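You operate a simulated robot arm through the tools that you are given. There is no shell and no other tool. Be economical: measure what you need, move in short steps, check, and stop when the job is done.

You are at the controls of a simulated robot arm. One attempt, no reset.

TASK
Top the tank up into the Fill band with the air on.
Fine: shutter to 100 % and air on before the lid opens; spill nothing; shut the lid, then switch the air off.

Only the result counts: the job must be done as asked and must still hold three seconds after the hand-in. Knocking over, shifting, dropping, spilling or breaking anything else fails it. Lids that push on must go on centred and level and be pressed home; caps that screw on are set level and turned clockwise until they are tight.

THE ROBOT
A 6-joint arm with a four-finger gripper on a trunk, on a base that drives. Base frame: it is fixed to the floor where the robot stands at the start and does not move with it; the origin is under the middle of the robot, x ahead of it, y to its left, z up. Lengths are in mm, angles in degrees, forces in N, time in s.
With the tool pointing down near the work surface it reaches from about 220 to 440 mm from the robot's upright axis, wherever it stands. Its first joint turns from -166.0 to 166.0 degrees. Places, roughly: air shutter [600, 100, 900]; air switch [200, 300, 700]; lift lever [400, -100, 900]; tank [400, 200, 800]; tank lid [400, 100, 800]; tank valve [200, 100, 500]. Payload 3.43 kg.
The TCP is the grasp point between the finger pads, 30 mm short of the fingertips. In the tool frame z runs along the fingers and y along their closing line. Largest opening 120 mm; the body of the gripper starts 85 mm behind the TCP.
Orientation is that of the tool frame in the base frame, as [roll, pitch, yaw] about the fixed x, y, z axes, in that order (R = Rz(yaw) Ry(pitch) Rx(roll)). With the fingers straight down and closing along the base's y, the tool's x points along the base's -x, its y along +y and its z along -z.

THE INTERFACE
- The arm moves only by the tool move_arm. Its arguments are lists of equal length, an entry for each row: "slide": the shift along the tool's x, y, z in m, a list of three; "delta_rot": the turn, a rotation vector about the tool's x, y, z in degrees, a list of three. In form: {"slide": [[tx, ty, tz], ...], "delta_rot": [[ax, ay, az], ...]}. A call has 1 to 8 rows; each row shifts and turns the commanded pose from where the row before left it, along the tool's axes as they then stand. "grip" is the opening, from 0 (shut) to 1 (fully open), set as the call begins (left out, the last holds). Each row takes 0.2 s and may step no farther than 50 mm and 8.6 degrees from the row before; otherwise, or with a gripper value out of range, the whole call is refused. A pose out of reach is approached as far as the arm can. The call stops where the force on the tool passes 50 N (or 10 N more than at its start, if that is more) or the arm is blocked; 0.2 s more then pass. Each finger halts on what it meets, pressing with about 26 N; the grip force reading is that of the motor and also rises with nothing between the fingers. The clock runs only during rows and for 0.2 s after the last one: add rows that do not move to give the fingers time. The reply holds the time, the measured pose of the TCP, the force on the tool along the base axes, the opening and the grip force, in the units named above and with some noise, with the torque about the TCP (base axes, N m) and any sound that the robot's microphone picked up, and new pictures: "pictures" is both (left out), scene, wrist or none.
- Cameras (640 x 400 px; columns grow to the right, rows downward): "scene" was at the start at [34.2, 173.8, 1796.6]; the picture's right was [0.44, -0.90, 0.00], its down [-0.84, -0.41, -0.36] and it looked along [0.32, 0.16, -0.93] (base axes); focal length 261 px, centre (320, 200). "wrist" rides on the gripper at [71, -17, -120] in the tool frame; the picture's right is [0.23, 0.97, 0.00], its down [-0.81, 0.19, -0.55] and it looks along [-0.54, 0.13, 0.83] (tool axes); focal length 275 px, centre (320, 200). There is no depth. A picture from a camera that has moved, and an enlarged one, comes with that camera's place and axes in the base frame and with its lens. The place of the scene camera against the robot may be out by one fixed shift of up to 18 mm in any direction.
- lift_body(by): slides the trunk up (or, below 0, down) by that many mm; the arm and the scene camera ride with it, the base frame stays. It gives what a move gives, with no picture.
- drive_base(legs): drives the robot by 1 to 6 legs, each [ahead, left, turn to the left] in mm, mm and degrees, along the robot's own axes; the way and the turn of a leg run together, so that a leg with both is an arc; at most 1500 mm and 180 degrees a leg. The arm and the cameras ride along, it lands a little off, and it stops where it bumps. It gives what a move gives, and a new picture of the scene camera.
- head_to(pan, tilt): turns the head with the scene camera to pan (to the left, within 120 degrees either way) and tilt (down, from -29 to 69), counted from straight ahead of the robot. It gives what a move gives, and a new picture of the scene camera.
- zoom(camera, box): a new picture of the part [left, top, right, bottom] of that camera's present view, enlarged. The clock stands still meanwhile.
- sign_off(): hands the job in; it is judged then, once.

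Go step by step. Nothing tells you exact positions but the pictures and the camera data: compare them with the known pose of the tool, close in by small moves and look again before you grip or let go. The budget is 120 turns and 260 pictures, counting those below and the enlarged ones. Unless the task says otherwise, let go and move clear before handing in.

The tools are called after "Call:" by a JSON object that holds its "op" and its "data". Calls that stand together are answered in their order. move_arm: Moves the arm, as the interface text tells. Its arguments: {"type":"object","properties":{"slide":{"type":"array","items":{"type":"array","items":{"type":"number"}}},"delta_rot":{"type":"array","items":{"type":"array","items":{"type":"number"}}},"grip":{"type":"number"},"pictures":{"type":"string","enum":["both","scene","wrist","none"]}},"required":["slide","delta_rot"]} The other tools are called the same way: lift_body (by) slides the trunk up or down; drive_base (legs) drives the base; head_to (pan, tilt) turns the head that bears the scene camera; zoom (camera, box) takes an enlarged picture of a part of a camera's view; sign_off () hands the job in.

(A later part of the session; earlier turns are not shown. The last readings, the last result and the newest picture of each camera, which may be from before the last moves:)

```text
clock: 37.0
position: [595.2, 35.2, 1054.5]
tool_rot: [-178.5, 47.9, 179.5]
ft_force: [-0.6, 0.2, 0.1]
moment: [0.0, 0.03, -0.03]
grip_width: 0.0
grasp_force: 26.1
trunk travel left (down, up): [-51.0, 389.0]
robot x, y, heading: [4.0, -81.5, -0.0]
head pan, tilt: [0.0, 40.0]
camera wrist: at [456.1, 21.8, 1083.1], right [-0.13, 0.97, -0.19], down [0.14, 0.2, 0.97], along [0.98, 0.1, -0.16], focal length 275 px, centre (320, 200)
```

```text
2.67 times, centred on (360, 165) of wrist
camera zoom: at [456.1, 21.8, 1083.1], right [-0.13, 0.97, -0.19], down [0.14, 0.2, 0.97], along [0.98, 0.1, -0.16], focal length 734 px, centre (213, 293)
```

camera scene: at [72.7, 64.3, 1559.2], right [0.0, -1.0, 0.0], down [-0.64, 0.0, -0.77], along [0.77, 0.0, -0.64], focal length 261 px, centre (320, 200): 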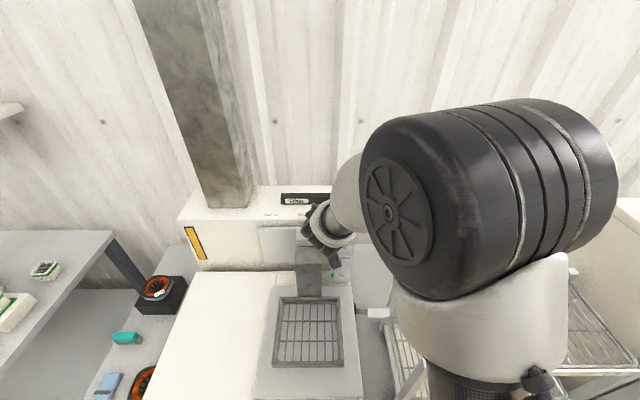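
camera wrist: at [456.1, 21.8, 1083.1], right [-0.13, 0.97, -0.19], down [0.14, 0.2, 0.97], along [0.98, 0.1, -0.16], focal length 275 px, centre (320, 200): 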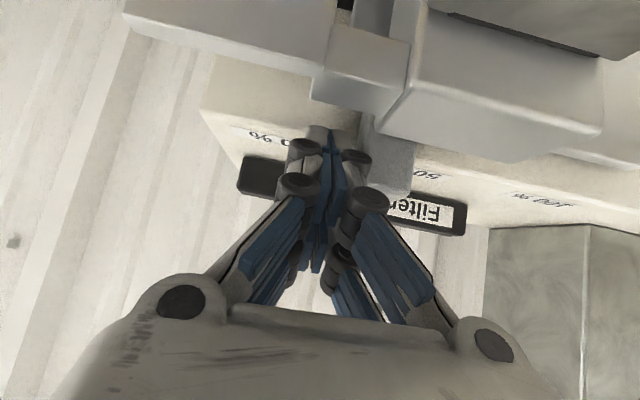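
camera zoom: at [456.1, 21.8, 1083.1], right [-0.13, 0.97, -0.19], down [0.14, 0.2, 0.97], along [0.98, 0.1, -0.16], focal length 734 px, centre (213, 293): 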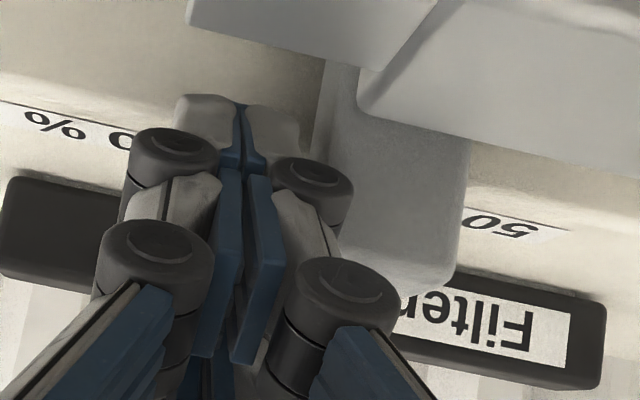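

Now the fingers are clear above the bracket and beside the tab. Continuing left.

Call:
{"op": "move_arm", "data": {"slide": [[0, 0.015, 0], [0, 0.015, 0], [0, 0.015, 0], [0, 0.015, 0]], "delta_rot": [[0, 0, 0], [0, 0, 0], [0, 0, 0], [0, 0, 0]]}}

Call:
{"op": "zoom", "data": {"camera": "wrist", "box": [240, 60, 560, 260]}}

```text
clock: 38.0
position: [595.6, 94.4, 1055.3]
tool_rot: [-178.5, 47.8, 179.4]
ft_force: [-0.1, 0.3, 0.4]
moment: [0.0, 0.01, -0.01]
grip_width: 0.0
grasp_force: 26.5
trunk travel left (down, up): [-51.0, 389.0]
robot x, y, heading: [4.3, -82.0, -0.2]
head pan, tilt: [0.0, 40.0]
camera scene: at [74.7, 67.2, 1558.7], right [0.0, -1.0, 0.0], down [-0.64, 0.0, -0.77], along [0.77, 0.0, -0.64], focal length 261 px, centre (320, 200)
camera wrist: at [458.0, 82.1, 1082.8], right [-0.13, 0.97, -0.19], down [0.14, 0.2, 0.97], along [0.98, 0.1, -0.16], focal length 275 px, centre (320, 200)
```

scene: 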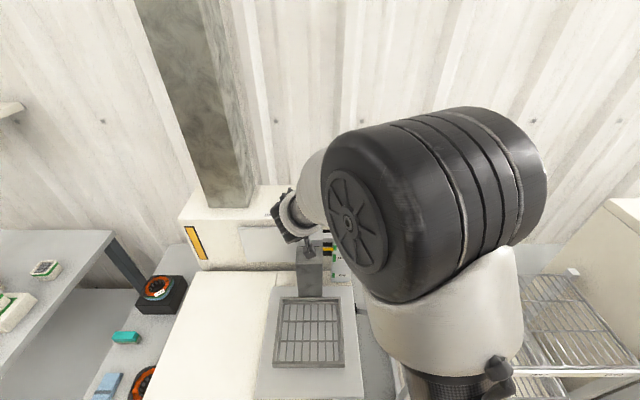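
wrist: 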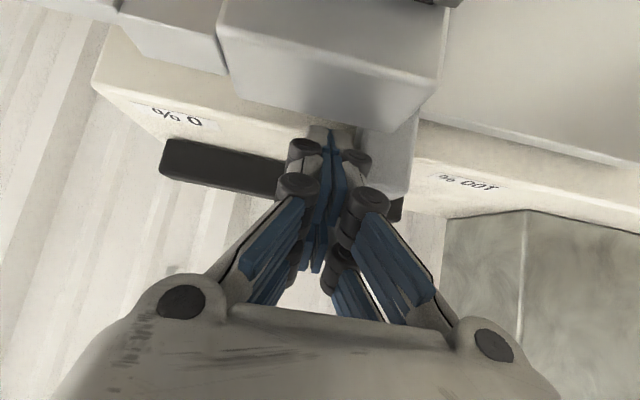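

```text
2.00 times, centred on (400, 160) of wrist
camera zoom: at [458.0, 82.1, 1082.8], right [-0.13, 0.97, -0.19], down [0.14, 0.2, 0.97], along [0.98, 0.1, -0.16], focal length 551 px, centre (160, 280)
```

zoom: 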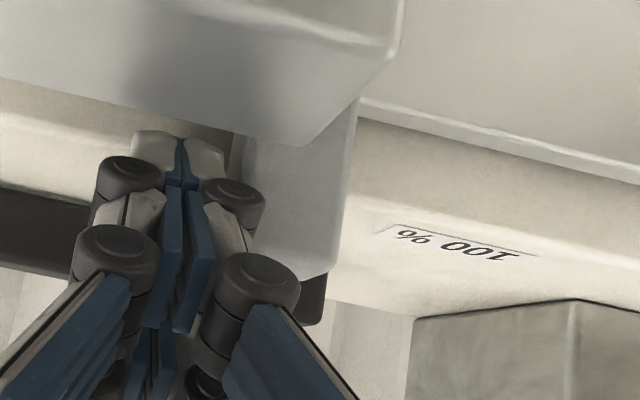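

Call:
{"op": "move_arm", "data": {"slide": [[0, 0.015, 0], [0, 0.015, 0], [0, 0.015, 0], [0, 0.01, 0]], "delta_rot": [[0, 0, 0], [0, 0, 0], [0, 0, 0], [0, 0, 0]]}}

Call:
{"op": "zoom", "data": {"camera": "scene", "box": [200, 180, 360, 280]}}

Call:
{"op": "zoom", "data": {"camera": "wrist", "box": [240, 60, 560, 260]}}

```text
clock: 39.0
position: [596.0, 149.2, 1052.7]
tool_rot: [-178.6, 47.7, 179.4]
ft_force: [-1.3, -0.5, 0.2]
moment: [-0.04, 0.05, 0.03]
grip_width: 0.1
grasp_force: 26.2
trunk travel left (down, up): [-51.0, 389.0]
robot x, y, heading: [-0.4, -79.0, -0.1]
head pan, tilt: [0.0, 40.0]
camera scene: at [74.4, 66.6, 1558.7], right [0.0, -1.0, 0.0], down [-0.64, 0.0, -0.77], along [0.77, 0.0, -0.64], focal length 261 px, centre (320, 200)
camera wrist: at [458.8, 136.6, 1081.3], right [-0.13, 0.97, -0.19], down [0.14, 0.2, 0.97], along [0.98, 0.1, -0.16], focal length 275 px, centre (320, 200)
```

scene: 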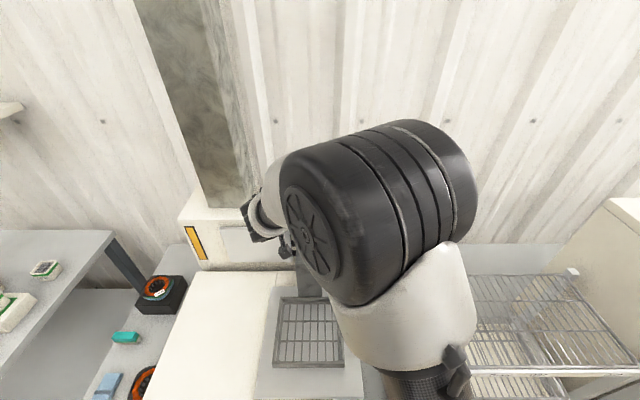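
wrist: 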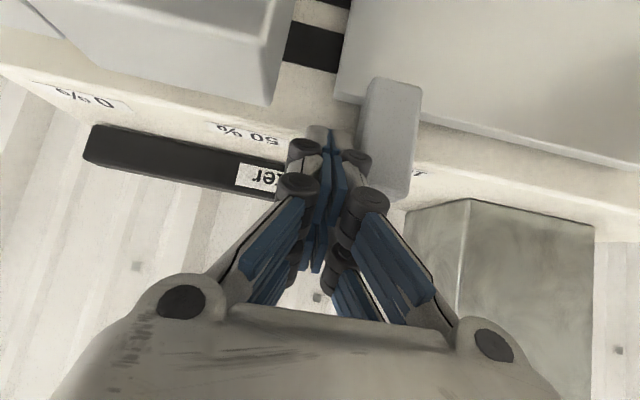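

```text
4.00 times, centred on (280, 230) of scene
camera zoom: at [74.4, 66.6, 1558.7], right [0.0, -1.0, 0.0], down [-0.64, 0.0, -0.77], along [0.77, 0.0, -0.64], focal length 1044 px, centre (480, 80)
```

zoom: 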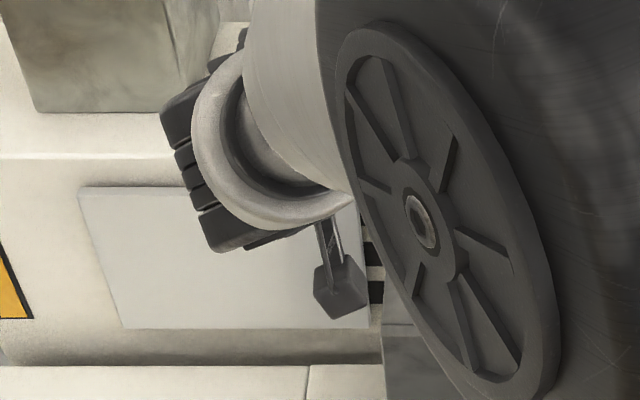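

```text
2.00 times, centred on (400, 160) of wrist
camera zoom: at [458.8, 136.6, 1081.3], right [-0.13, 0.97, -0.19], down [0.14, 0.2, 0.97], along [0.98, 0.1, -0.16], focal length 551 px, centre (160, 280)
```

zoom: 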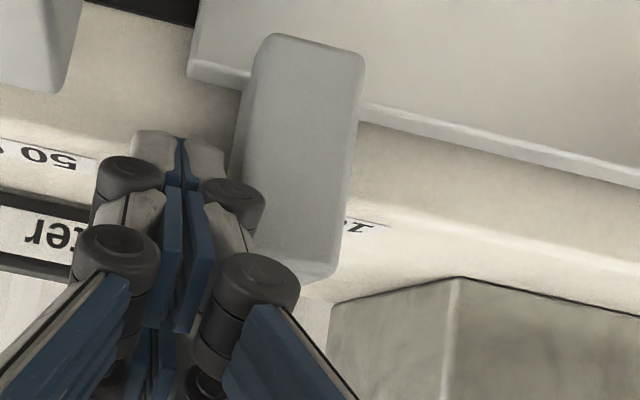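

Almost at the 100 % label. I creep on to find the end stop.

Call:
{"op": "move_arm", "data": {"slide": [[0, 0.006, 0], [0, 0.006, 0], [0, 0.006, 0]], "delta_rot": [[0, 0, 0], [0, 0, 0], [0, 0, 0]], "pictures": "none"}}

Call:
{"op": "zoom", "data": {"camera": "wrist", "box": [240, 60, 560, 260]}}

```text
clock: 39.8
position: [599.0, 169.0, 1053.2]
tool_rot: [-178.7, 47.8, 179.3]
ft_force: [0.0, 0.8, -0.7]
moment: [-0.03, 0.0, 0.0]
grip_width: 0.0
grasp_force: 26.1
trunk travel left (down, up): [-51.0, 389.0]
robot x, y, heading: [6.8, -84.6, 0.1]
head pan, tilt: [0.0, 40.0]
```

```text
2.00 times, centred on (400, 160) of wrist
camera zoom: at [460.3, 155.0, 1081.4], right [-0.13, 0.97, -0.19], down [0.14, 0.2, 0.97], along [0.98, 0.1, -0.16], focal length 551 px, centre (160, 280)
```

zoom: 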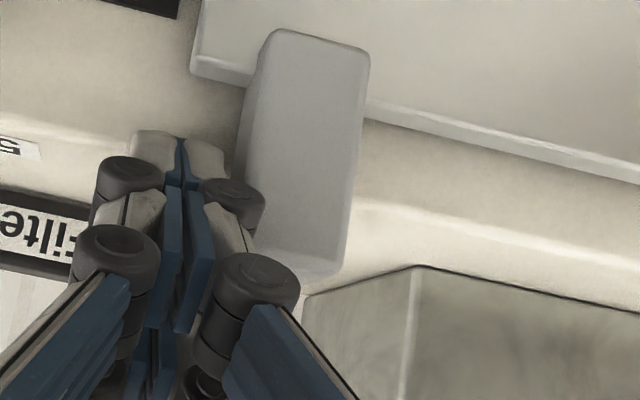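

Call:
{"op": "move_arm", "data": {"slide": [[0, 0.004, 0], [0, 0.004, 0]], "delta_rot": [[0, 0, 0], [0, 0, 0]], "pictures": "none"}}

Call:
{"op": "zoom", "data": {"camera": "wrist", "box": [240, 60, 560, 260]}}

```text
clock: 40.4
position: [597.7, 169.6, 1052.7]
tool_rot: [-178.4, 47.7, 179.3]
ft_force: [-1.7, -20.0, 1.2]
moment: [-0.2, 0.02, 0.17]
grip_width: 0.1
grasp_force: 26.0
trunk travel left (down, up): [-51.0, 389.0]
robot x, y, heading: [3.7, -78.9, -0.1]
head pan, tilt: [0.0, 40.0]
```

```text
2.00 times, centred on (400, 160) of wrist
camera zoom: at [460.0, 157.5, 1081.5], right [-0.12, 0.97, -0.19], down [0.14, 0.21, 0.97], along [0.98, 0.09, -0.16], focal length 551 px, centre (160, 280)
```

zoom: 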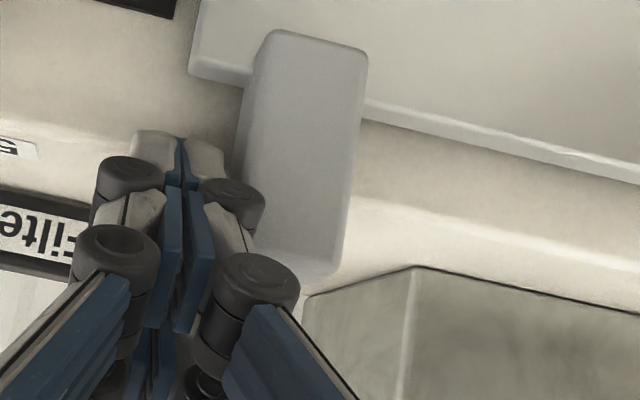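

The slider is hard against its stop at 100 % (20 N, no further motion). I back off, rise and drive back for the air switch.

Call:
{"op": "move_arm", "data": {"slide": [[0, -0.015, 0], [-0.0223, 0, -0.02], [-0.0223, 0, -0.02], [-0.0223, 0, -0.02], [-0.0223, 0, -0.02]], "delta_rot": [[0, 0, 0], [0, 0, 0], [0, 0, 0], [0, 0, 0], [0, 0, 0]], "pictures": "none"}}

Call:
{"op": "drive_base", "data": {"legs": [[-480, 80, 0]]}}

Call:
{"op": "zoom", "data": {"camera": "scene", "box": [200, 140, 400, 265]}}

```text
clock: 41.6
position: [598.2, 162.3, 1174.3]
tool_rot: [-178.7, 47.8, 179.4]
ft_force: [0.6, 1.5, -1.2]
moment: [0.0, 0.01, -0.01]
grip_width: 0.0
grasp_force: 26.1
trunk travel left (down, up): [-51.0, 389.0]
robot x, y, heading: [2.5, -80.7, -0.0]
head pan, tilt: [0.0, 40.0]
```

```text
clock: 44.5
position: [118.2, 241.9, 1173.0]
tool_rot: [-178.7, 47.8, 179.2]
ft_force: [0.0, -0.5, 0.7]
moment: [0.0, -0.01, 0.01]
grip_width: 0.1
grasp_force: 25.8
trunk travel left (down, up): [-51.0, 389.0]
robot x, y, heading: [-477.2, 0.8, -0.3]
head pan, tilt: [0.0, 40.0]
camera scene: at [-406.2, 148.5, 1558.8], right [0.0, -1.0, 0.0], down [-0.64, 0.0, -0.77], along [0.77, 0.0, -0.64], focal length 261 px, centre (320, 200)
```

scene: 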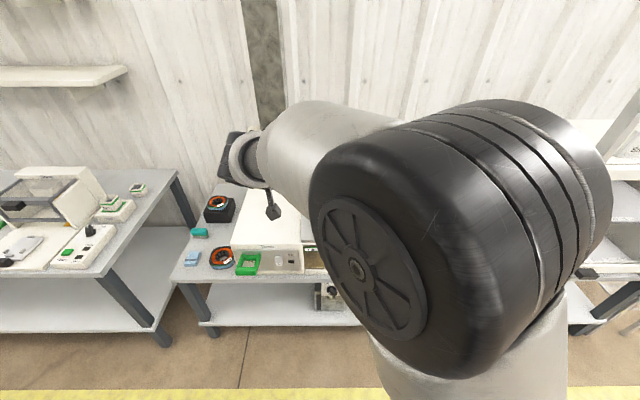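

```text
3.20 times, centred on (300, 202) of scene
camera zoom: at [-406.2, 148.5, 1558.8], right [0.0, -1.0, 0.0], down [-0.64, 0.0, -0.77], along [0.77, 0.0, -0.64], focal length 835 px, centre (384, 192)
```

zoom: 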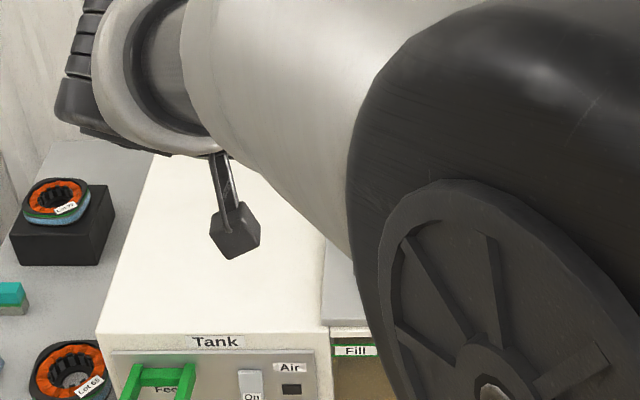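

There is a "Feed" label behind the green frame on the tank front, worth a closer look. I drop the arm in front of the panel with the tool nearly level.

Call:
{"op": "move_arm", "data": {"slide": [[0.0234, 0, -0.026], [0.0196, 0, -0.029], [0.0153, 0, -0.0315], [0.0108, 0, -0.0333], [0.0443, 0, 0.0078], [0.0443, 0, 0.0078], [0.0443, 0, 0.0078], [0.0443, 0, 0.0078]], "delta_rot": [[0, -8, 0], [0, -8, 0], [0, -8, 0], [0, -8, 0], [0, 0, 0], [0, 0, 0], [0, 0, 0], [0, 0, 0]], "pictures": "none"}}

Call:
{"op": "move_arm", "data": {"slide": [[0.0443, 0, 0.0078], [0.0443, 0, 0.0078], [0.0443, 0, 0.0078], [0.0443, 0, 0.0078], [0, 0, 0]], "delta_rot": [[0, 0, 0], [0, 0, 0], [0, 0, 0], [0, 0, 0], [0, 0, 0]]}}

```text
clock: 46.3
position: [-9.3, 266.1, 1017.4]
tool_rot: [-171.6, 79.4, -174.0]
ft_force: [0.4, 0.0, 0.7]
moment: [0.0, -0.03, 0.01]
grip_width: 0.1
grasp_force: 26.0
out of reach, approached as far as the arm can: row 7, 8
trunk travel left (down, up): [-51.0, 389.0]
robot x, y, heading: [-476.1, -0.1, -0.3]
head pan, tilt: [0.0, 40.0]
```

```text
clock: 47.5
position: [33.4, 333.7, 883.4]
tool_rot: [-172.3, 79.5, -174.4]
ft_force: [0.0, 0.8, 0.8]
moment: [0.01, -0.02, 0.0]
grip_width: 0.0
grasp_force: 26.3
out of reach, approached as far as the arm can: row 1, 2, 3, 4
trunk travel left (down, up): [-51.0, 389.0]
robot x, y, heading: [-476.0, 0.1, -0.3]
head pan, tilt: [0.0, 40.0]
camera scene: at [-405.7, 148.5, 1558.8], right [-0.01, -1.0, 0.0], down [-0.64, 0.0, -0.77], along [0.77, 0.0, -0.64], focal length 261 px, centre (320, 200)
camera wrist: at [-99.5, 319.7, 834.2], right [-0.01, 0.97, -0.25], down [-0.39, 0.23, 0.89], along [0.92, 0.1, 0.38], focal length 275 px, centre (320, 200)
```

scene: 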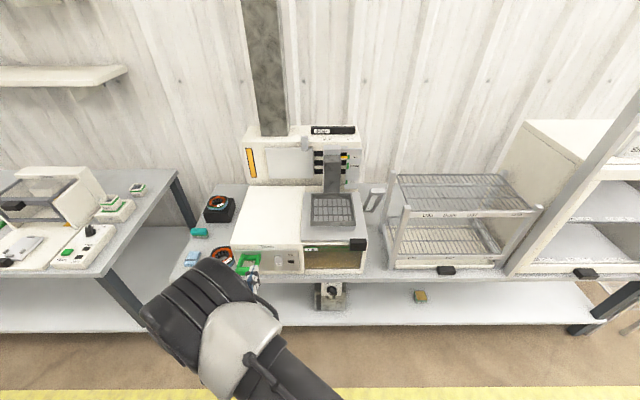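
wrist: 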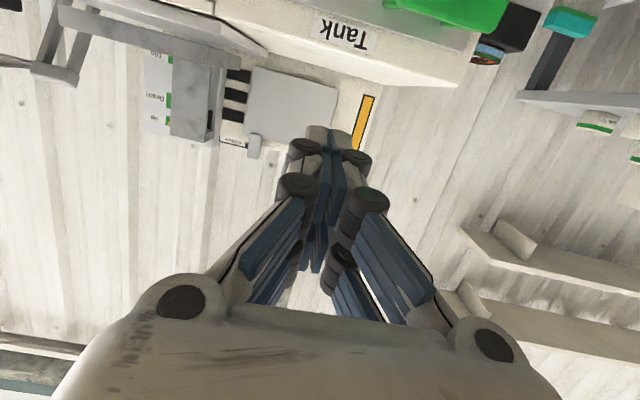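

Call:
{"op": "zoom", "data": {"camera": "scene", "box": [220, 230, 380, 330]}}

Call:
{"op": "zoom", "data": {"camera": "scene", "box": [236, 115, 364, 195]}}

Call:
{"op": "zoom", "data": {"camera": "scene", "box": [230, 240, 310, 290]}}

```text
4.00 times, centred on (300, 280) of scene
camera zoom: at [-405.7, 148.5, 1558.8], right [-0.01, -1.0, 0.0], down [-0.64, 0.0, -0.77], along [0.77, 0.0, -0.64], focal length 1044 px, centre (400, -120)
```

zoom: 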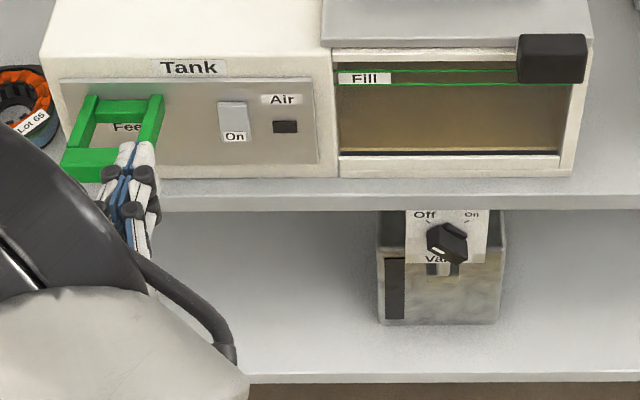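

```text
5.00 times, centred on (300, 155) of scene
camera zoom: at [-405.7, 148.5, 1558.8], right [-0.01, -1.0, 0.0], down [-0.64, 0.0, -0.77], along [0.77, 0.0, -0.64], focal length 1305 px, centre (420, 425)
```

zoom: 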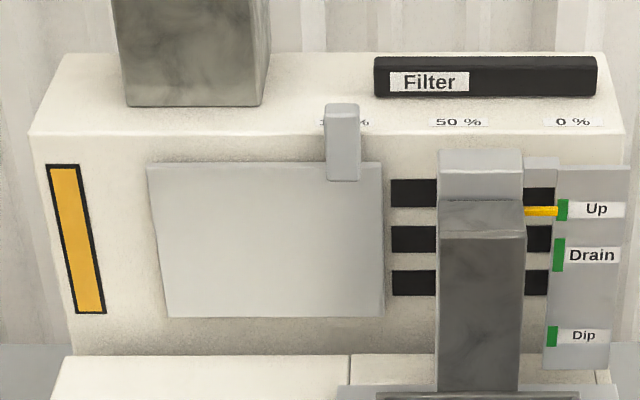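

```text
8.00 times, centred on (270, 265) of scene
camera zoom: at [-405.7, 148.5, 1558.8], right [-0.01, -1.0, 0.0], down [-0.64, 0.0, -0.77], along [0.77, 0.0, -0.64], focal length 2089 px, centre (720, -320)
```

zoom: 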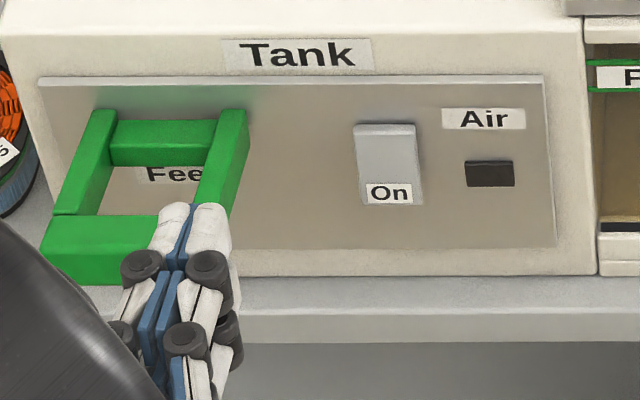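

The vents are fully open, so the shutter is at 100 %. The arm is awkward this level and low, so I reduce the tilt and lower toward the panel height.

Call:
{"op": "lift_body", "data": {"by": -51}}

Call:
{"op": "move_arm", "data": {"slide": [[0, 0, 0], [0, 0, 0], [0, 0, 0], [0.025, 0, 0.017], [0.025, 0, 0.017], [0.025, 0, 0.017], [0, 0, 0]], "delta_rot": [[0, 8, 0], [0, 8, 0], [0, 8, 0], [0, 0, 0], [0, 0, 0], [0, 0, 0], [0, 0, 0]]}}

```text
clock: 48.5
position: [33.9, 332.9, 833.0]
tool_rot: [-172.3, 79.5, -174.5]
ft_force: [0.5, 0.0, 0.1]
moment: [0.03, -0.04, 0.01]
grip_width: 0.0
grasp_force: 25.7
trunk travel left (down, up): [0.0, 440.0]
robot x, y, heading: [-477.2, -1.0, -0.1]
head pan, tilt: [0.0, 40.0]
```

```text
clock: 50.0
position: [32.9, 330.3, 739.7]
tool_rot: [-177.6, 55.5, -179.9]
ft_force: [-0.2, -0.1, 0.8]
moment: [0.02, -0.02, 0.02]
grip_width: 0.0
grasp_force: 25.4
trunk travel left (down, up): [0.0, 440.0]
robot x, y, heading: [-478.2, -1.5, -0.3]
head pan, tilt: [0.0, 40.0]
camera scene: at [-405.6, 148.5, 1507.8], right [-0.01, -1.0, 0.0], down [-0.64, 0.0, -0.77], along [0.77, 0.0, -0.64], focal length 261 px, centre (320, 200)
camera wrist: at [-107.5, 319.3, 750.1], right [-0.1, 0.97, -0.21], down [0.01, 0.22, 0.98], along [1.0, 0.09, -0.03], focal length 275 px, centre (320, 200)
```

scene: 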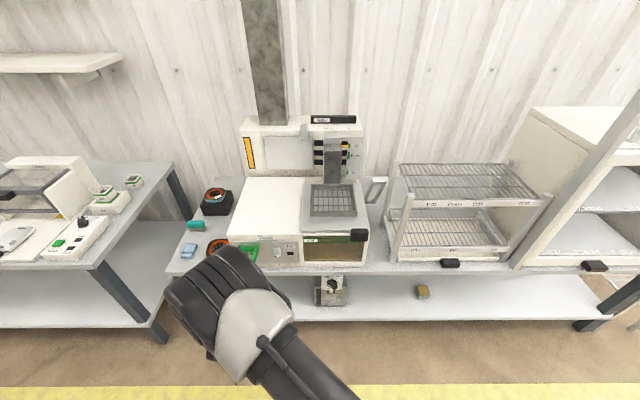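
wrist: 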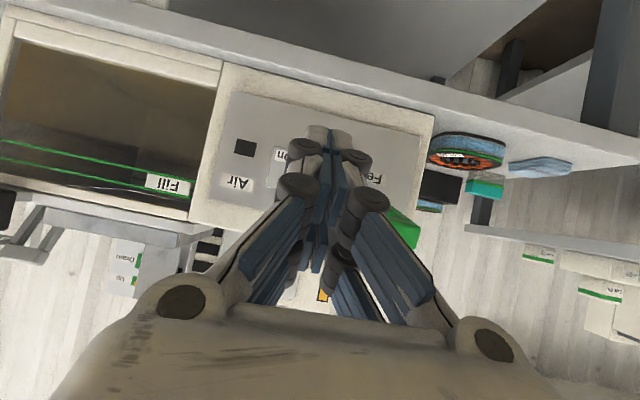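

Call:
{"op": "zoom", "data": {"camera": "wrist", "box": [180, 70, 440, 232]}}

Call:
{"op": "zoom", "data": {"camera": "wrist", "box": [0, 30, 240, 180]}}

```text
2.46 times, centred on (310, 151) of wrist
camera zoom: at [-107.5, 319.3, 750.1], right [-0.1, 0.97, -0.21], down [0.01, 0.22, 0.98], along [1.0, 0.09, -0.03], focal length 678 px, centre (345, 321)
```

zoom: 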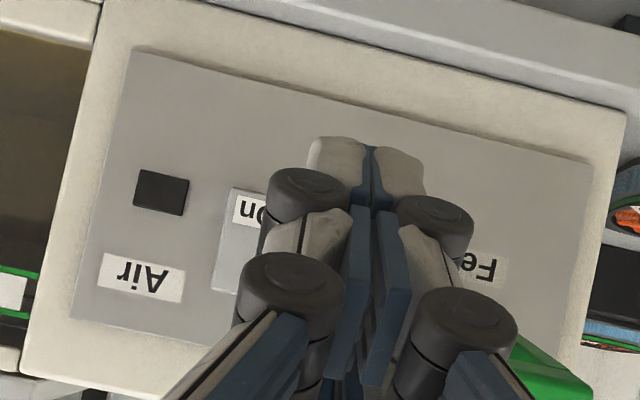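

```text
2.67 times, centred on (120, 105) of wrist
camera zoom: at [-107.5, 319.3, 750.1], right [-0.1, 0.97, -0.21], down [0.01, 0.22, 0.98], along [1.0, 0.09, -0.03], focal length 734 px, centre (853, 453)
```

zoom: 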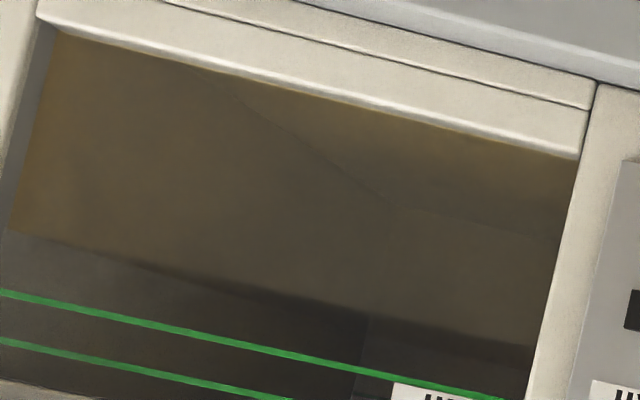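

The wrist view shows the fluid level just below the lower Fill line, and the rocker's "On" at about (200, 298, 701). I shift right and down to line up, then look again before pressing.

Call:
{"op": "move_arm", "data": {"slide": [[0.018, -0.032, 0.012], [0, 0, 0]], "delta_rot": [[0, 0, 0], [0, 0, 0]], "pictures": "none"}}

Call:
{"op": "drive_base", "data": {"legs": [[80, 0, 0]]}}

Call:
{"op": "zoom", "data": {"camera": "wrist", "box": [180, 70, 440, 232]}}

Call:
{"op": "zoom", "data": {"camera": "scene", "box": [200, 220, 360, 320]}}

```text
clock: 50.6
position: [32.1, 297.9, 720.3]
tool_rot: [-177.6, 55.6, 180.0]
ft_force: [0.2, 0.0, 0.4]
moment: [-0.02, 0.02, -0.04]
grip_width: 0.0
grasp_force: 26.5
trunk travel left (down, up): [0.0, 440.0]
robot x, y, heading: [-473.9, -0.5, -0.3]
head pan, tilt: [0.0, 40.0]
```

```text
clock: 51.7
position: [110.7, 299.4, 720.6]
tool_rot: [-177.3, 55.5, -179.9]
ft_force: [0.0, -0.8, -0.8]
moment: [0.01, 0.0, -0.02]
grip_width: 0.2
grasp_force: 26.0
trunk travel left (down, up): [0.0, 440.0]
robot x, y, heading: [-393.7, -2.2, -0.5]
head pan, tilt: [0.0, 40.0]
camera scene: at [-325.4, 148.1, 1507.7], right [0.0, -1.0, 0.0], down [-0.64, 0.0, -0.77], along [0.77, 0.0, -0.64], focal length 261 px, centre (320, 200)
```

scene: 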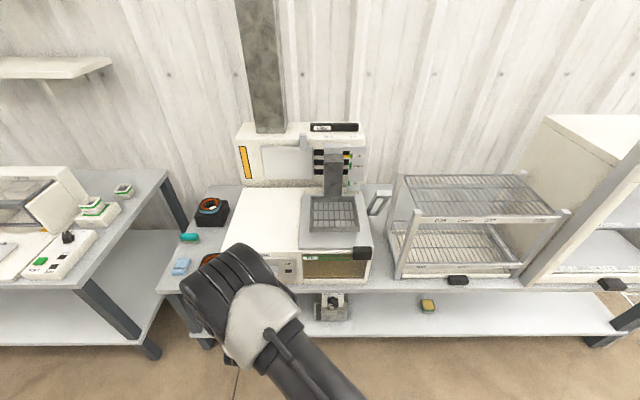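

```text
2.46 times, centred on (310, 151) of wrist
camera zoom: at [-28.6, 286.7, 730.2], right [-0.1, 0.97, -0.21], down [0.01, 0.22, 0.98], along [1.0, 0.09, -0.03], focal length 678 px, centre (345, 321)
```

zoom: 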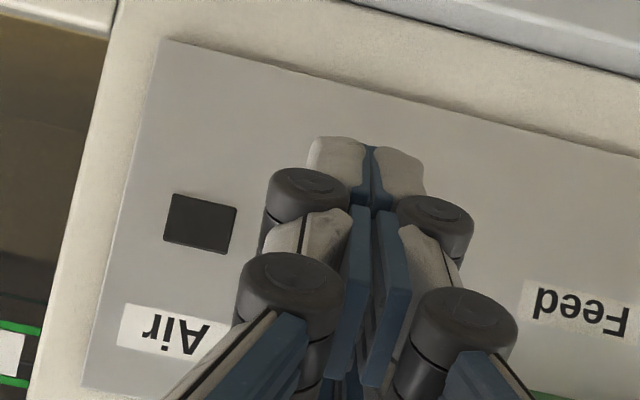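

```text
4.00 times, centred on (280, 270) of scene
camera zoom: at [-325.4, 148.1, 1507.7], right [0.0, -1.0, 0.0], down [-0.64, 0.0, -0.77], along [0.77, 0.0, -0.64], focal length 1044 px, centre (480, -80)
```

zoom: 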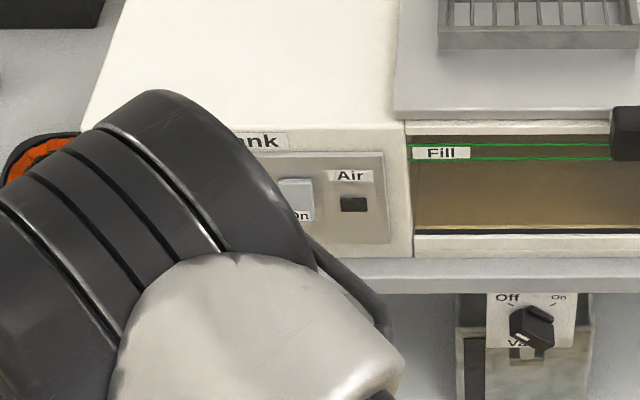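

Panel is near x ≈225; the rocker's "On" half is near (218, 296, 692). I lower 18 mm and advance carefully toward contact.

Call:
{"op": "move_arm", "data": {"slide": [[0.0148, -0.003, 0.0102], [-0.017, 0, 0.0247], [-0.0113, 0, 0.0165], [0, 0, 0]], "delta_rot": [[0, 0, 0], [0, 0, 0], [0, 0, 0], [0, 0, 0]], "pictures": "wrist"}}

Call:
{"op": "zoom", "data": {"camera": "wrist", "box": [180, 70, 440, 232]}}

```text
clock: 52.7
position: [162.1, 293.6, 702.9]
tool_rot: [-177.4, 55.6, -180.0]
ft_force: [-0.8, 0.3, 0.7]
moment: [-0.01, -0.01, -0.03]
grip_width: 0.0
grasp_force: 26.0
trunk travel left (down, up): [0.0, 440.0]
robot x, y, heading: [-395.8, -2.5, -0.4]
head pan, tilt: [0.0, 40.0]
camera wrist: at [21.6, 281.8, 712.0], right [-0.1, 0.97, -0.21], down [0.01, 0.22, 0.98], along [1.0, 0.09, -0.03], focal length 275 px, centre (320, 200)
```

wrist: 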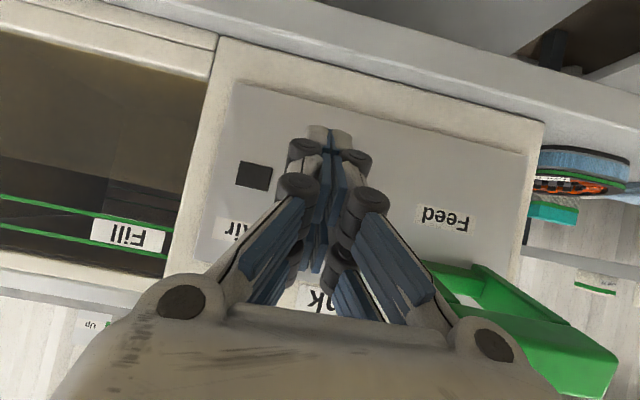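

```text
2.46 times, centred on (310, 151) of wrist
camera zoom: at [21.6, 281.8, 712.0], right [-0.1, 0.97, -0.21], down [0.01, 0.22, 0.98], along [1.0, 0.09, -0.03], focal length 678 px, centre (345, 321)
```

zoom: 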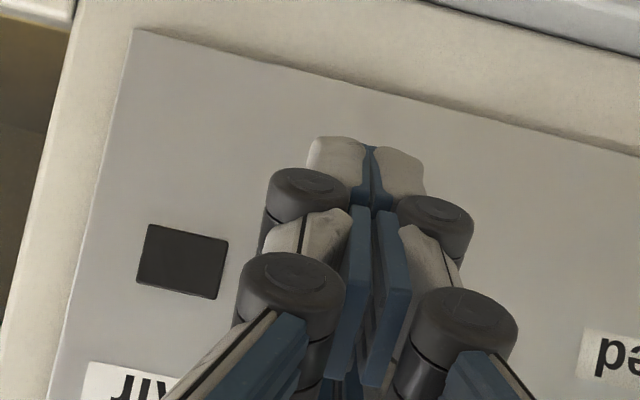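

Call:
{"op": "move_arm", "data": {"slide": [[-0.0057, 0, 0.0082], [-0.0028, 0, 0.0041], [-0.0028, 0, 0.0041], [-0.0028, 0, 0.0041], [-0.0028, 0, 0.0041], [-0.0028, 0, 0.0041]], "delta_rot": [[0, 0, 0], [0, 0, 0], [0, 0, 0], [0, 0, 0], [0, 0, 0], [0, 0, 0]], "pictures": "none"}}

Call:
{"op": "zoom", "data": {"camera": "wrist", "box": [180, 70, 440, 232]}}

```text
clock: 53.9
position: [182.6, 293.0, 697.8]
tool_rot: [-176.8, 54.8, -179.1]
ft_force: [-8.6, 0.5, -3.0]
moment: [-0.02, 0.05, 0.06]
grip_width: 0.0
grasp_force: 33.4
trunk travel left (down, up): [0.0, 440.0]
robot x, y, heading: [-395.1, -1.3, -0.4]
head pan, tilt: [0.0, 40.0]
stopped in row 5: the force on the tool passed its limit at 56 N (the readings are from after the stop); the commanded pose is now the measured one
```

```text
2.46 times, centred on (310, 151) of wrist
camera zoom: at [42.0, 280.0, 709.8], right [-0.1, 0.97, -0.22], down [0.02, 0.22, 0.97], along [0.99, 0.1, -0.04], focal length 678 px, centre (345, 321)
```

zoom: 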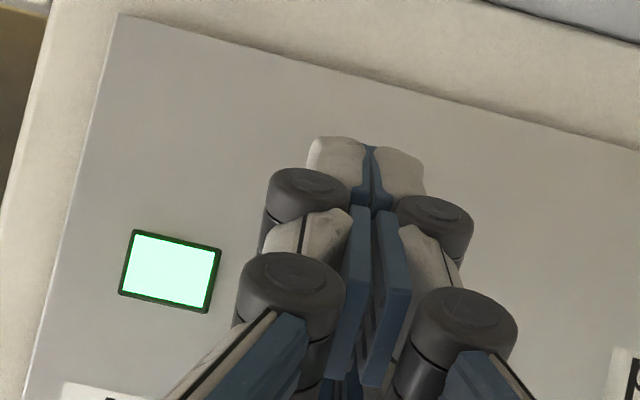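

The Air indicator is lit: air is on. I back off and look at the valve on the lower shelf before touching the lid.

Call:
{"op": "drive_base", "data": {"legs": [[-150, 0, 0], [0, -200, 0]]}}

Call:
{"op": "move_arm", "data": {"slide": [[0.033, 0, 0.0226], [0.033, 0, 0.0226], [0.033, 0, 0.0226], [0, 0, 0]], "delta_rot": [[0, 0, 0], [0, 0, 0], [0, 0, 0], [0, 0, 0]]}}

Call:
{"op": "zoom", "data": {"camera": "scene", "box": [200, 220, 360, 320]}}

```text
clock: 56.5
position: [34.0, 93.9, 700.9]
tool_rot: [-177.1, 55.0, -179.4]
ft_force: [0.5, 0.1, 0.0]
moment: [0.03, -0.02, -0.01]
grip_width: 0.1
grasp_force: 33.4
trunk travel left (down, up): [0.0, 440.0]
robot x, y, heading: [-548.1, -199.9, -0.2]
head pan, tilt: [0.0, 40.0]
camera scene: at [-477.1, -49.5, 1507.8], right [0.0, -1.0, 0.0], down [-0.64, 0.0, -0.77], along [0.77, 0.0, -0.64], focal length 261 px, centre (320, 200)
```

scene: 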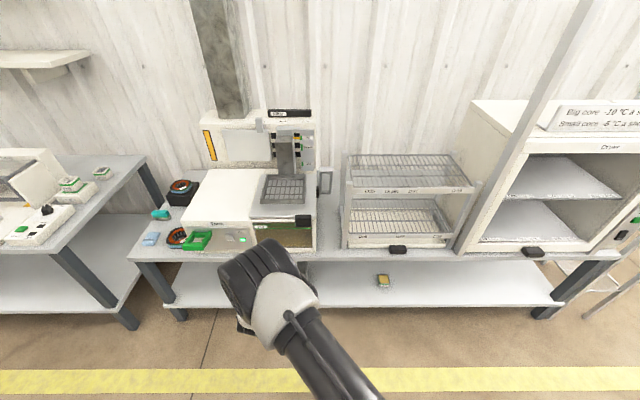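

```text
clock: 57.5
position: [31.3, 91.5, 579.5]
tool_rot: [-177.0, 55.0, -179.3]
ft_force: [0.8, -0.2, -0.5]
moment: [-0.01, 0.0, 0.01]
grip_width: 0.3
grasp_force: 33.5
trunk travel left (down, up): [0.0, 440.0]
robot x, y, heading: [-547.2, -193.6, -0.1]
head pan, tilt: [0.0, 40.0]
camera scene: at [-476.9, -49.2, 1507.8], right [0.0, -1.0, 0.0], down [-0.64, 0.0, -0.77], along [0.77, 0.0, -0.64], focal length 261 px, centre (320, 200)
camera wrist: at [-107.5, 78.7, 590.8], right [-0.1, 0.97, -0.22], down [0.02, 0.22, 0.98], along [0.99, 0.09, -0.04], focal length 275 px, centre (320, 200)
```

scene: 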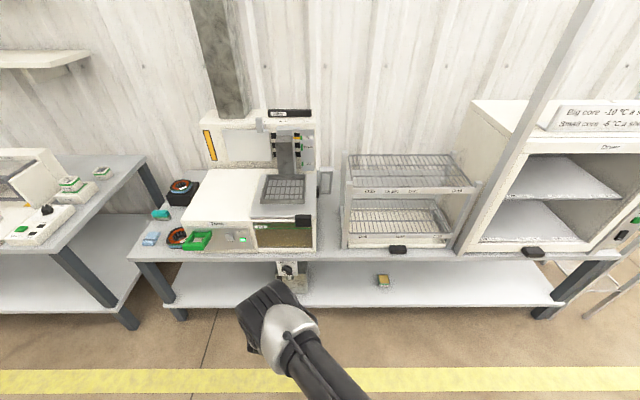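
wrist: 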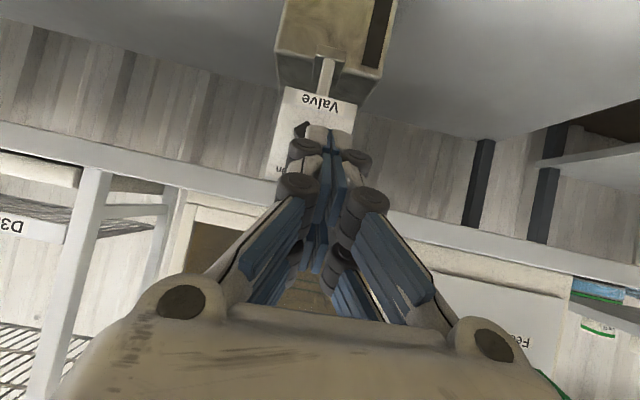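

```text
4.00 times, centred on (280, 270) of scene
camera zoom: at [-476.9, -49.2, 1507.8], right [0.0, -1.0, 0.0], down [-0.64, 0.0, -0.77], along [0.77, 0.0, -0.64], focal length 1044 px, centre (480, -80)
```

zoom: 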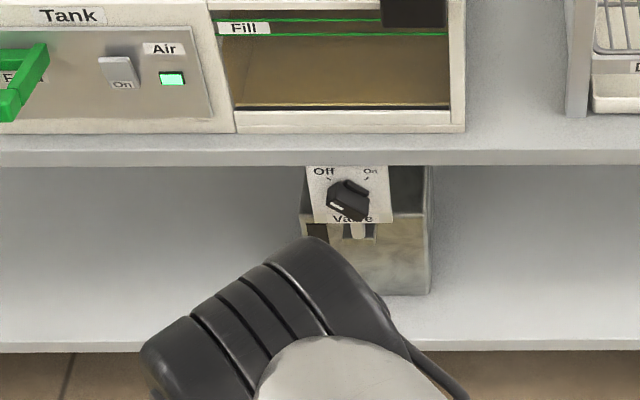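

Call:
{"op": "move_arm", "data": {"slide": [[0, 0.04, 0], [0, 0.04, 0], [0.02, 0, 0.0137], [0, 0, 0]], "delta_rot": [[0, 0, 0], [0, 0, 0], [0, 0, 0], [0, 0, 0]], "pictures": "none"}}

Call:
{"op": "zoom", "data": {"camera": "wrist", "box": [140, 20, 380, 170]}}

```text
clock: 58.5
position: [34.1, 171.6, 554.8]
tool_rot: [-176.9, 55.0, -179.5]
ft_force: [0.0, -1.1, 0.3]
moment: [-0.02, 0.02, -0.02]
grip_width: 0.1
grasp_force: 33.3
trunk travel left (down, up): [0.0, 440.0]
robot x, y, heading: [-546.3, -196.7, -0.0]
head pan, tilt: [0.0, 40.0]
```

```text
2.67 times, centred on (260, 95) of wrist
camera zoom: at [-105.2, 159.1, 564.7], right [-0.1, 0.97, -0.22], down [0.02, 0.22, 0.98], along [0.99, 0.1, -0.04], focal length 734 px, centre (480, 480)
```

zoom: 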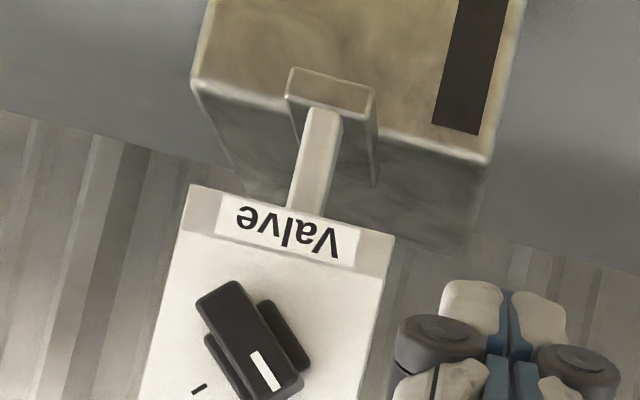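

The knob points to Off. The lid comes first: I raise the arm in front of the lid knob and look at it from the front.

Call:
{"op": "move_arm", "data": {"slide": [[-0.036, -0.02, -0.0252], [-0.036, -0.02, -0.0252], [-0.036, -0.02, -0.0252], [-0.036, -0.02, -0.0252], [-0.036, -0.02, -0.0252], [-0.036, -0.02, -0.0252], [0, 0, 0]], "delta_rot": [[0, 0, 0], [0, 0, 0], [0, 0, 0], [0, 0, 0], [0, 0, 0], [0, 0, 0], [0, 0, 0]], "pictures": "wrist"}}

Call:
{"op": "zoom", "data": {"camera": "wrist", "box": [100, 50, 340, 200]}}

```text
clock: 60.1
position: [31.3, 59.1, 820.6]
tool_rot: [-177.0, 55.0, -179.2]
ft_force: [-0.1, -0.3, 0.0]
moment: [-0.01, 0.02, 0.02]
grip_width: 0.1
grasp_force: 33.5
trunk travel left (down, up): [0.0, 440.0]
robot x, y, heading: [-545.0, -195.3, -0.4]
head pan, tilt: [0.0, 40.0]
camera wrist: at [-109.0, 47.3, 831.4], right [-0.1, 0.97, -0.22], down [0.02, 0.22, 0.98], along [0.99, 0.09, -0.04], focal length 275 px, centre (320, 200)
```

wrist: 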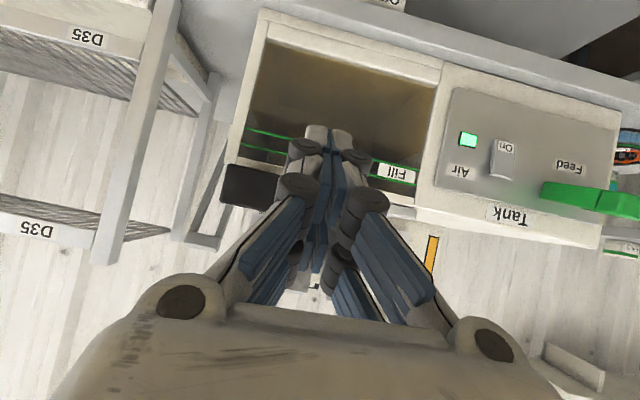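

```text
2.67 times, centred on (220, 125) of wrist
camera zoom: at [-109.0, 47.3, 831.4], right [-0.1, 0.97, -0.22], down [0.02, 0.22, 0.98], along [0.99, 0.09, -0.04], focal length 734 px, centre (587, 400)
```

zoom: 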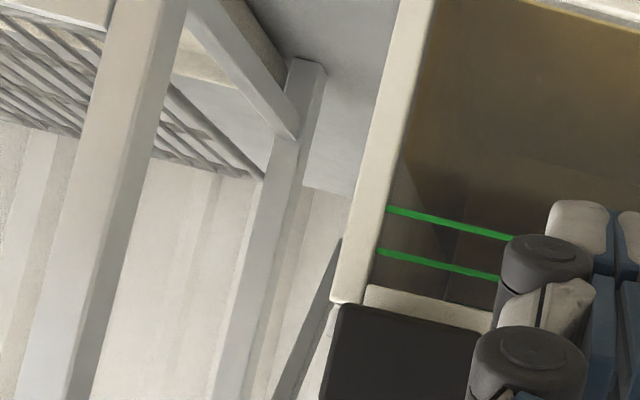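

The lid knob is about y −34…31, z ≈800–838 at x ≈200, on a plate that looks made to slide left over the cream housing. I go to its right side.

Call:
{"op": "move_arm", "data": {"slide": [[0, -0.035, 0], [0, -0.035, 0], [0, 0, 0]], "delta_rot": [[0, 0, 0], [0, 0, 0], [0, 0, 0]], "pictures": "none"}}

Call:
{"op": "drive_base", "data": {"legs": [[0, -70, 0], [100, 0, 0]]}}

Call:
{"op": "zoom", "data": {"camera": "wrist", "box": [220, 50, 540, 250]}}

Call:
{"op": "zoom", "data": {"camera": "scene", "box": [160, 180, 360, 305]}}

```text
clock: 60.9
position: [29.4, -11.4, 822.5]
tool_rot: [-177.0, 55.0, -179.4]
ft_force: [-0.4, -0.2, -0.1]
moment: [-0.02, -0.05, 0.01]
grip_width: 0.2
grasp_force: 33.2
trunk travel left (down, up): [0.0, 440.0]
robot x, y, heading: [-544.7, -200.4, -0.4]
head pan, tilt: [0.0, 40.0]
```

```text
clock: 62.6
position: [129.3, -80.4, 820.8]
tool_rot: [-177.0, 55.0, -179.3]
ft_force: [-0.1, -0.4, 0.2]
moment: [0.0, 0.04, 0.01]
grip_width: 0.3
grasp_force: 33.3
trunk travel left (down, up): [0.0, 440.0]
robot x, y, heading: [-443.9, -272.2, -0.2]
head pan, tilt: [0.0, 40.0]
camera scene: at [-377.1, -119.1, 1507.7], right [0.0, -1.0, 0.0], down [-0.64, 0.0, -0.77], along [0.77, 0.0, -0.64], focal length 261 px, centre (320, 200)
```

scene: 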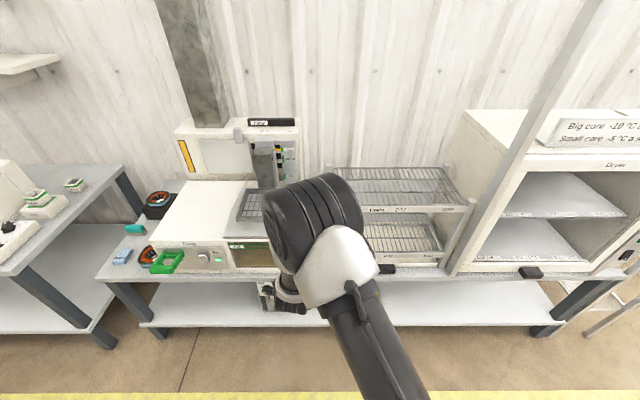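

```text
2.00 times, centred on (380, 150) of wrist
camera zoom: at [-10.8, -93.1, 832.6], right [-0.1, 0.97, -0.22], down [0.02, 0.22, 0.98], along [0.99, 0.09, -0.04], focal length 551 px, centre (200, 300)
```

zoom: 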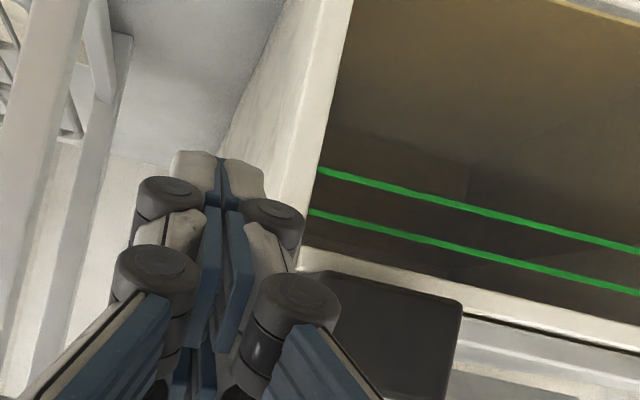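

```text
3.20 times, centred on (260, 242) of scene
camera zoom: at [-377.1, -119.1, 1507.7], right [0.0, -1.0, 0.0], down [-0.64, 0.0, -0.77], along [0.77, 0.0, -0.64], focal length 835 px, centre (512, 64)
```

zoom: 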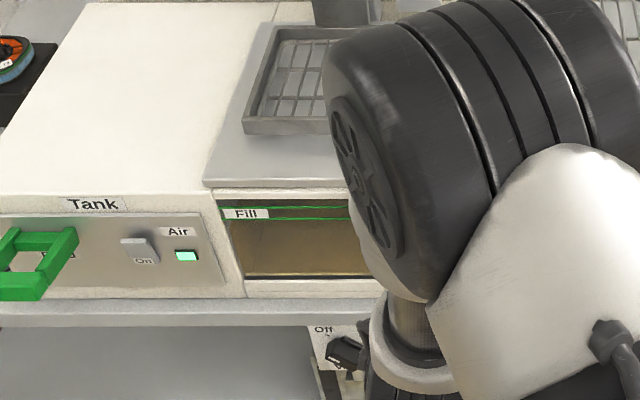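

Call:
{"op": "drive_base", "data": {"legs": [[60, 0, 0]]}}

Call:
{"op": "move_arm", "data": {"slide": [[0, 0.012, 0], [0, 0.01, 0], [0, 0.01, 0], [0, 0.01, 0], [0, 0.01, 0]], "delta_rot": [[0, 0, 0], [0, 0, 0], [0, 0, 0], [0, 0, 0], [0, 0, 0]]}}

Call:
{"op": "zoom", "data": {"camera": "wrist", "box": [220, 50, 540, 250]}}

```text
clock: 63.6
position: [189.3, -80.2, 821.4]
tool_rot: [-177.0, 55.0, -179.4]
ft_force: [0.5, -0.8, -0.6]
moment: [0.05, 0.01, -0.01]
grip_width: 0.0
grasp_force: 33.5
trunk travel left (down, up): [0.0, 440.0]
robot x, y, heading: [-385.2, -266.8, 0.0]
head pan, tilt: [0.0, 40.0]
camera scene: at [-317.3, -119.4, 1507.7], right [0.0, -1.0, 0.0], down [-0.64, 0.0, -0.77], along [0.77, 0.0, -0.64], focal length 261 px, centre (320, 200)
```

scene: 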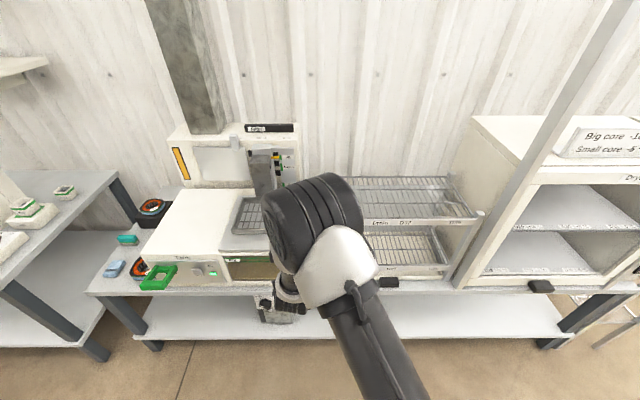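

```text
clock: 64.8
position: [190.8, -28.3, 820.9]
tool_rot: [-177.0, 55.0, -179.3]
ft_force: [-0.2, -0.7, 0.1]
moment: [-0.03, -0.04, -0.03]
grip_width: 0.2
grasp_force: 33.3
trunk travel left (down, up): [0.0, 440.0]
robot x, y, heading: [-386.3, -267.3, -0.1]
head pan, tilt: [0.0, 40.0]
camera scene: at [-317.9, -119.4, 1507.8], right [0.0, -1.0, 0.0], down [-0.64, 0.0, -0.77], along [0.77, 0.0, -0.64], focal length 261 px, centre (320, 200)
camera wrist: at [50.4, -40.8, 831.2], right [-0.1, 0.97, -0.22], down [0.02, 0.22, 0.98], along [0.99, 0.1, -0.04], focal length 275 px, centre (320, 200)
```

scene: 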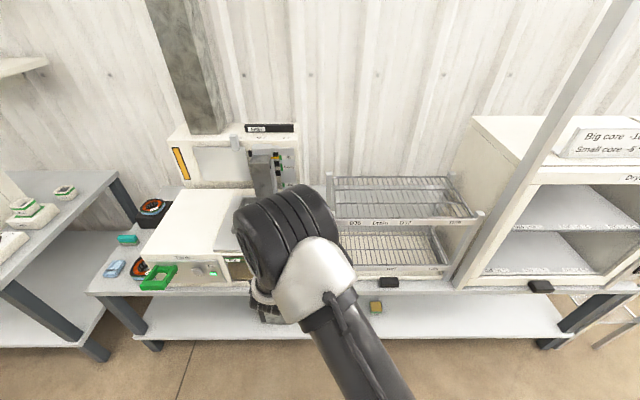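
wrist: 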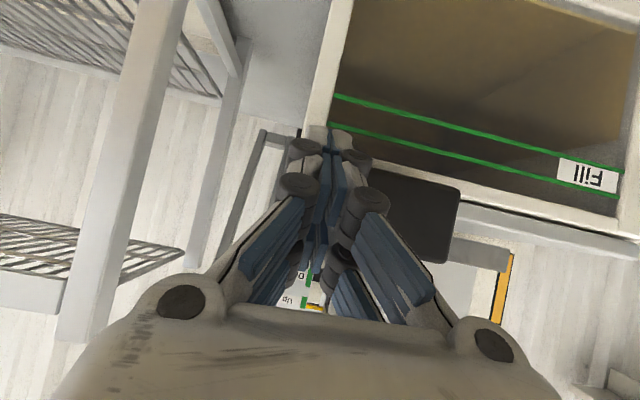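

```text
2.00 times, centred on (380, 150) of wrist
camera zoom: at [50.4, -40.8, 831.2], right [-0.1, 0.97, -0.22], down [0.02, 0.22, 0.98], along [0.99, 0.1, -0.04], focal length 551 px, centre (200, 300)
```

zoom: 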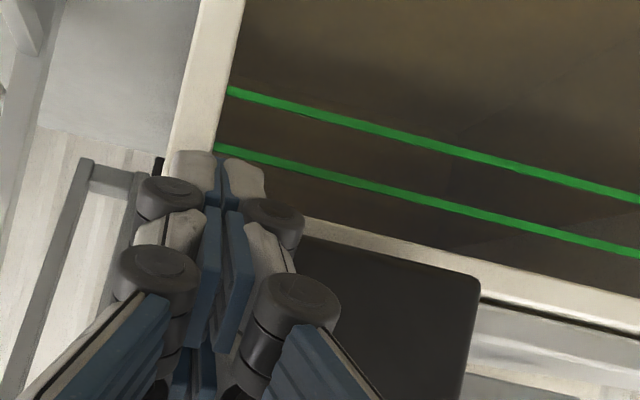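

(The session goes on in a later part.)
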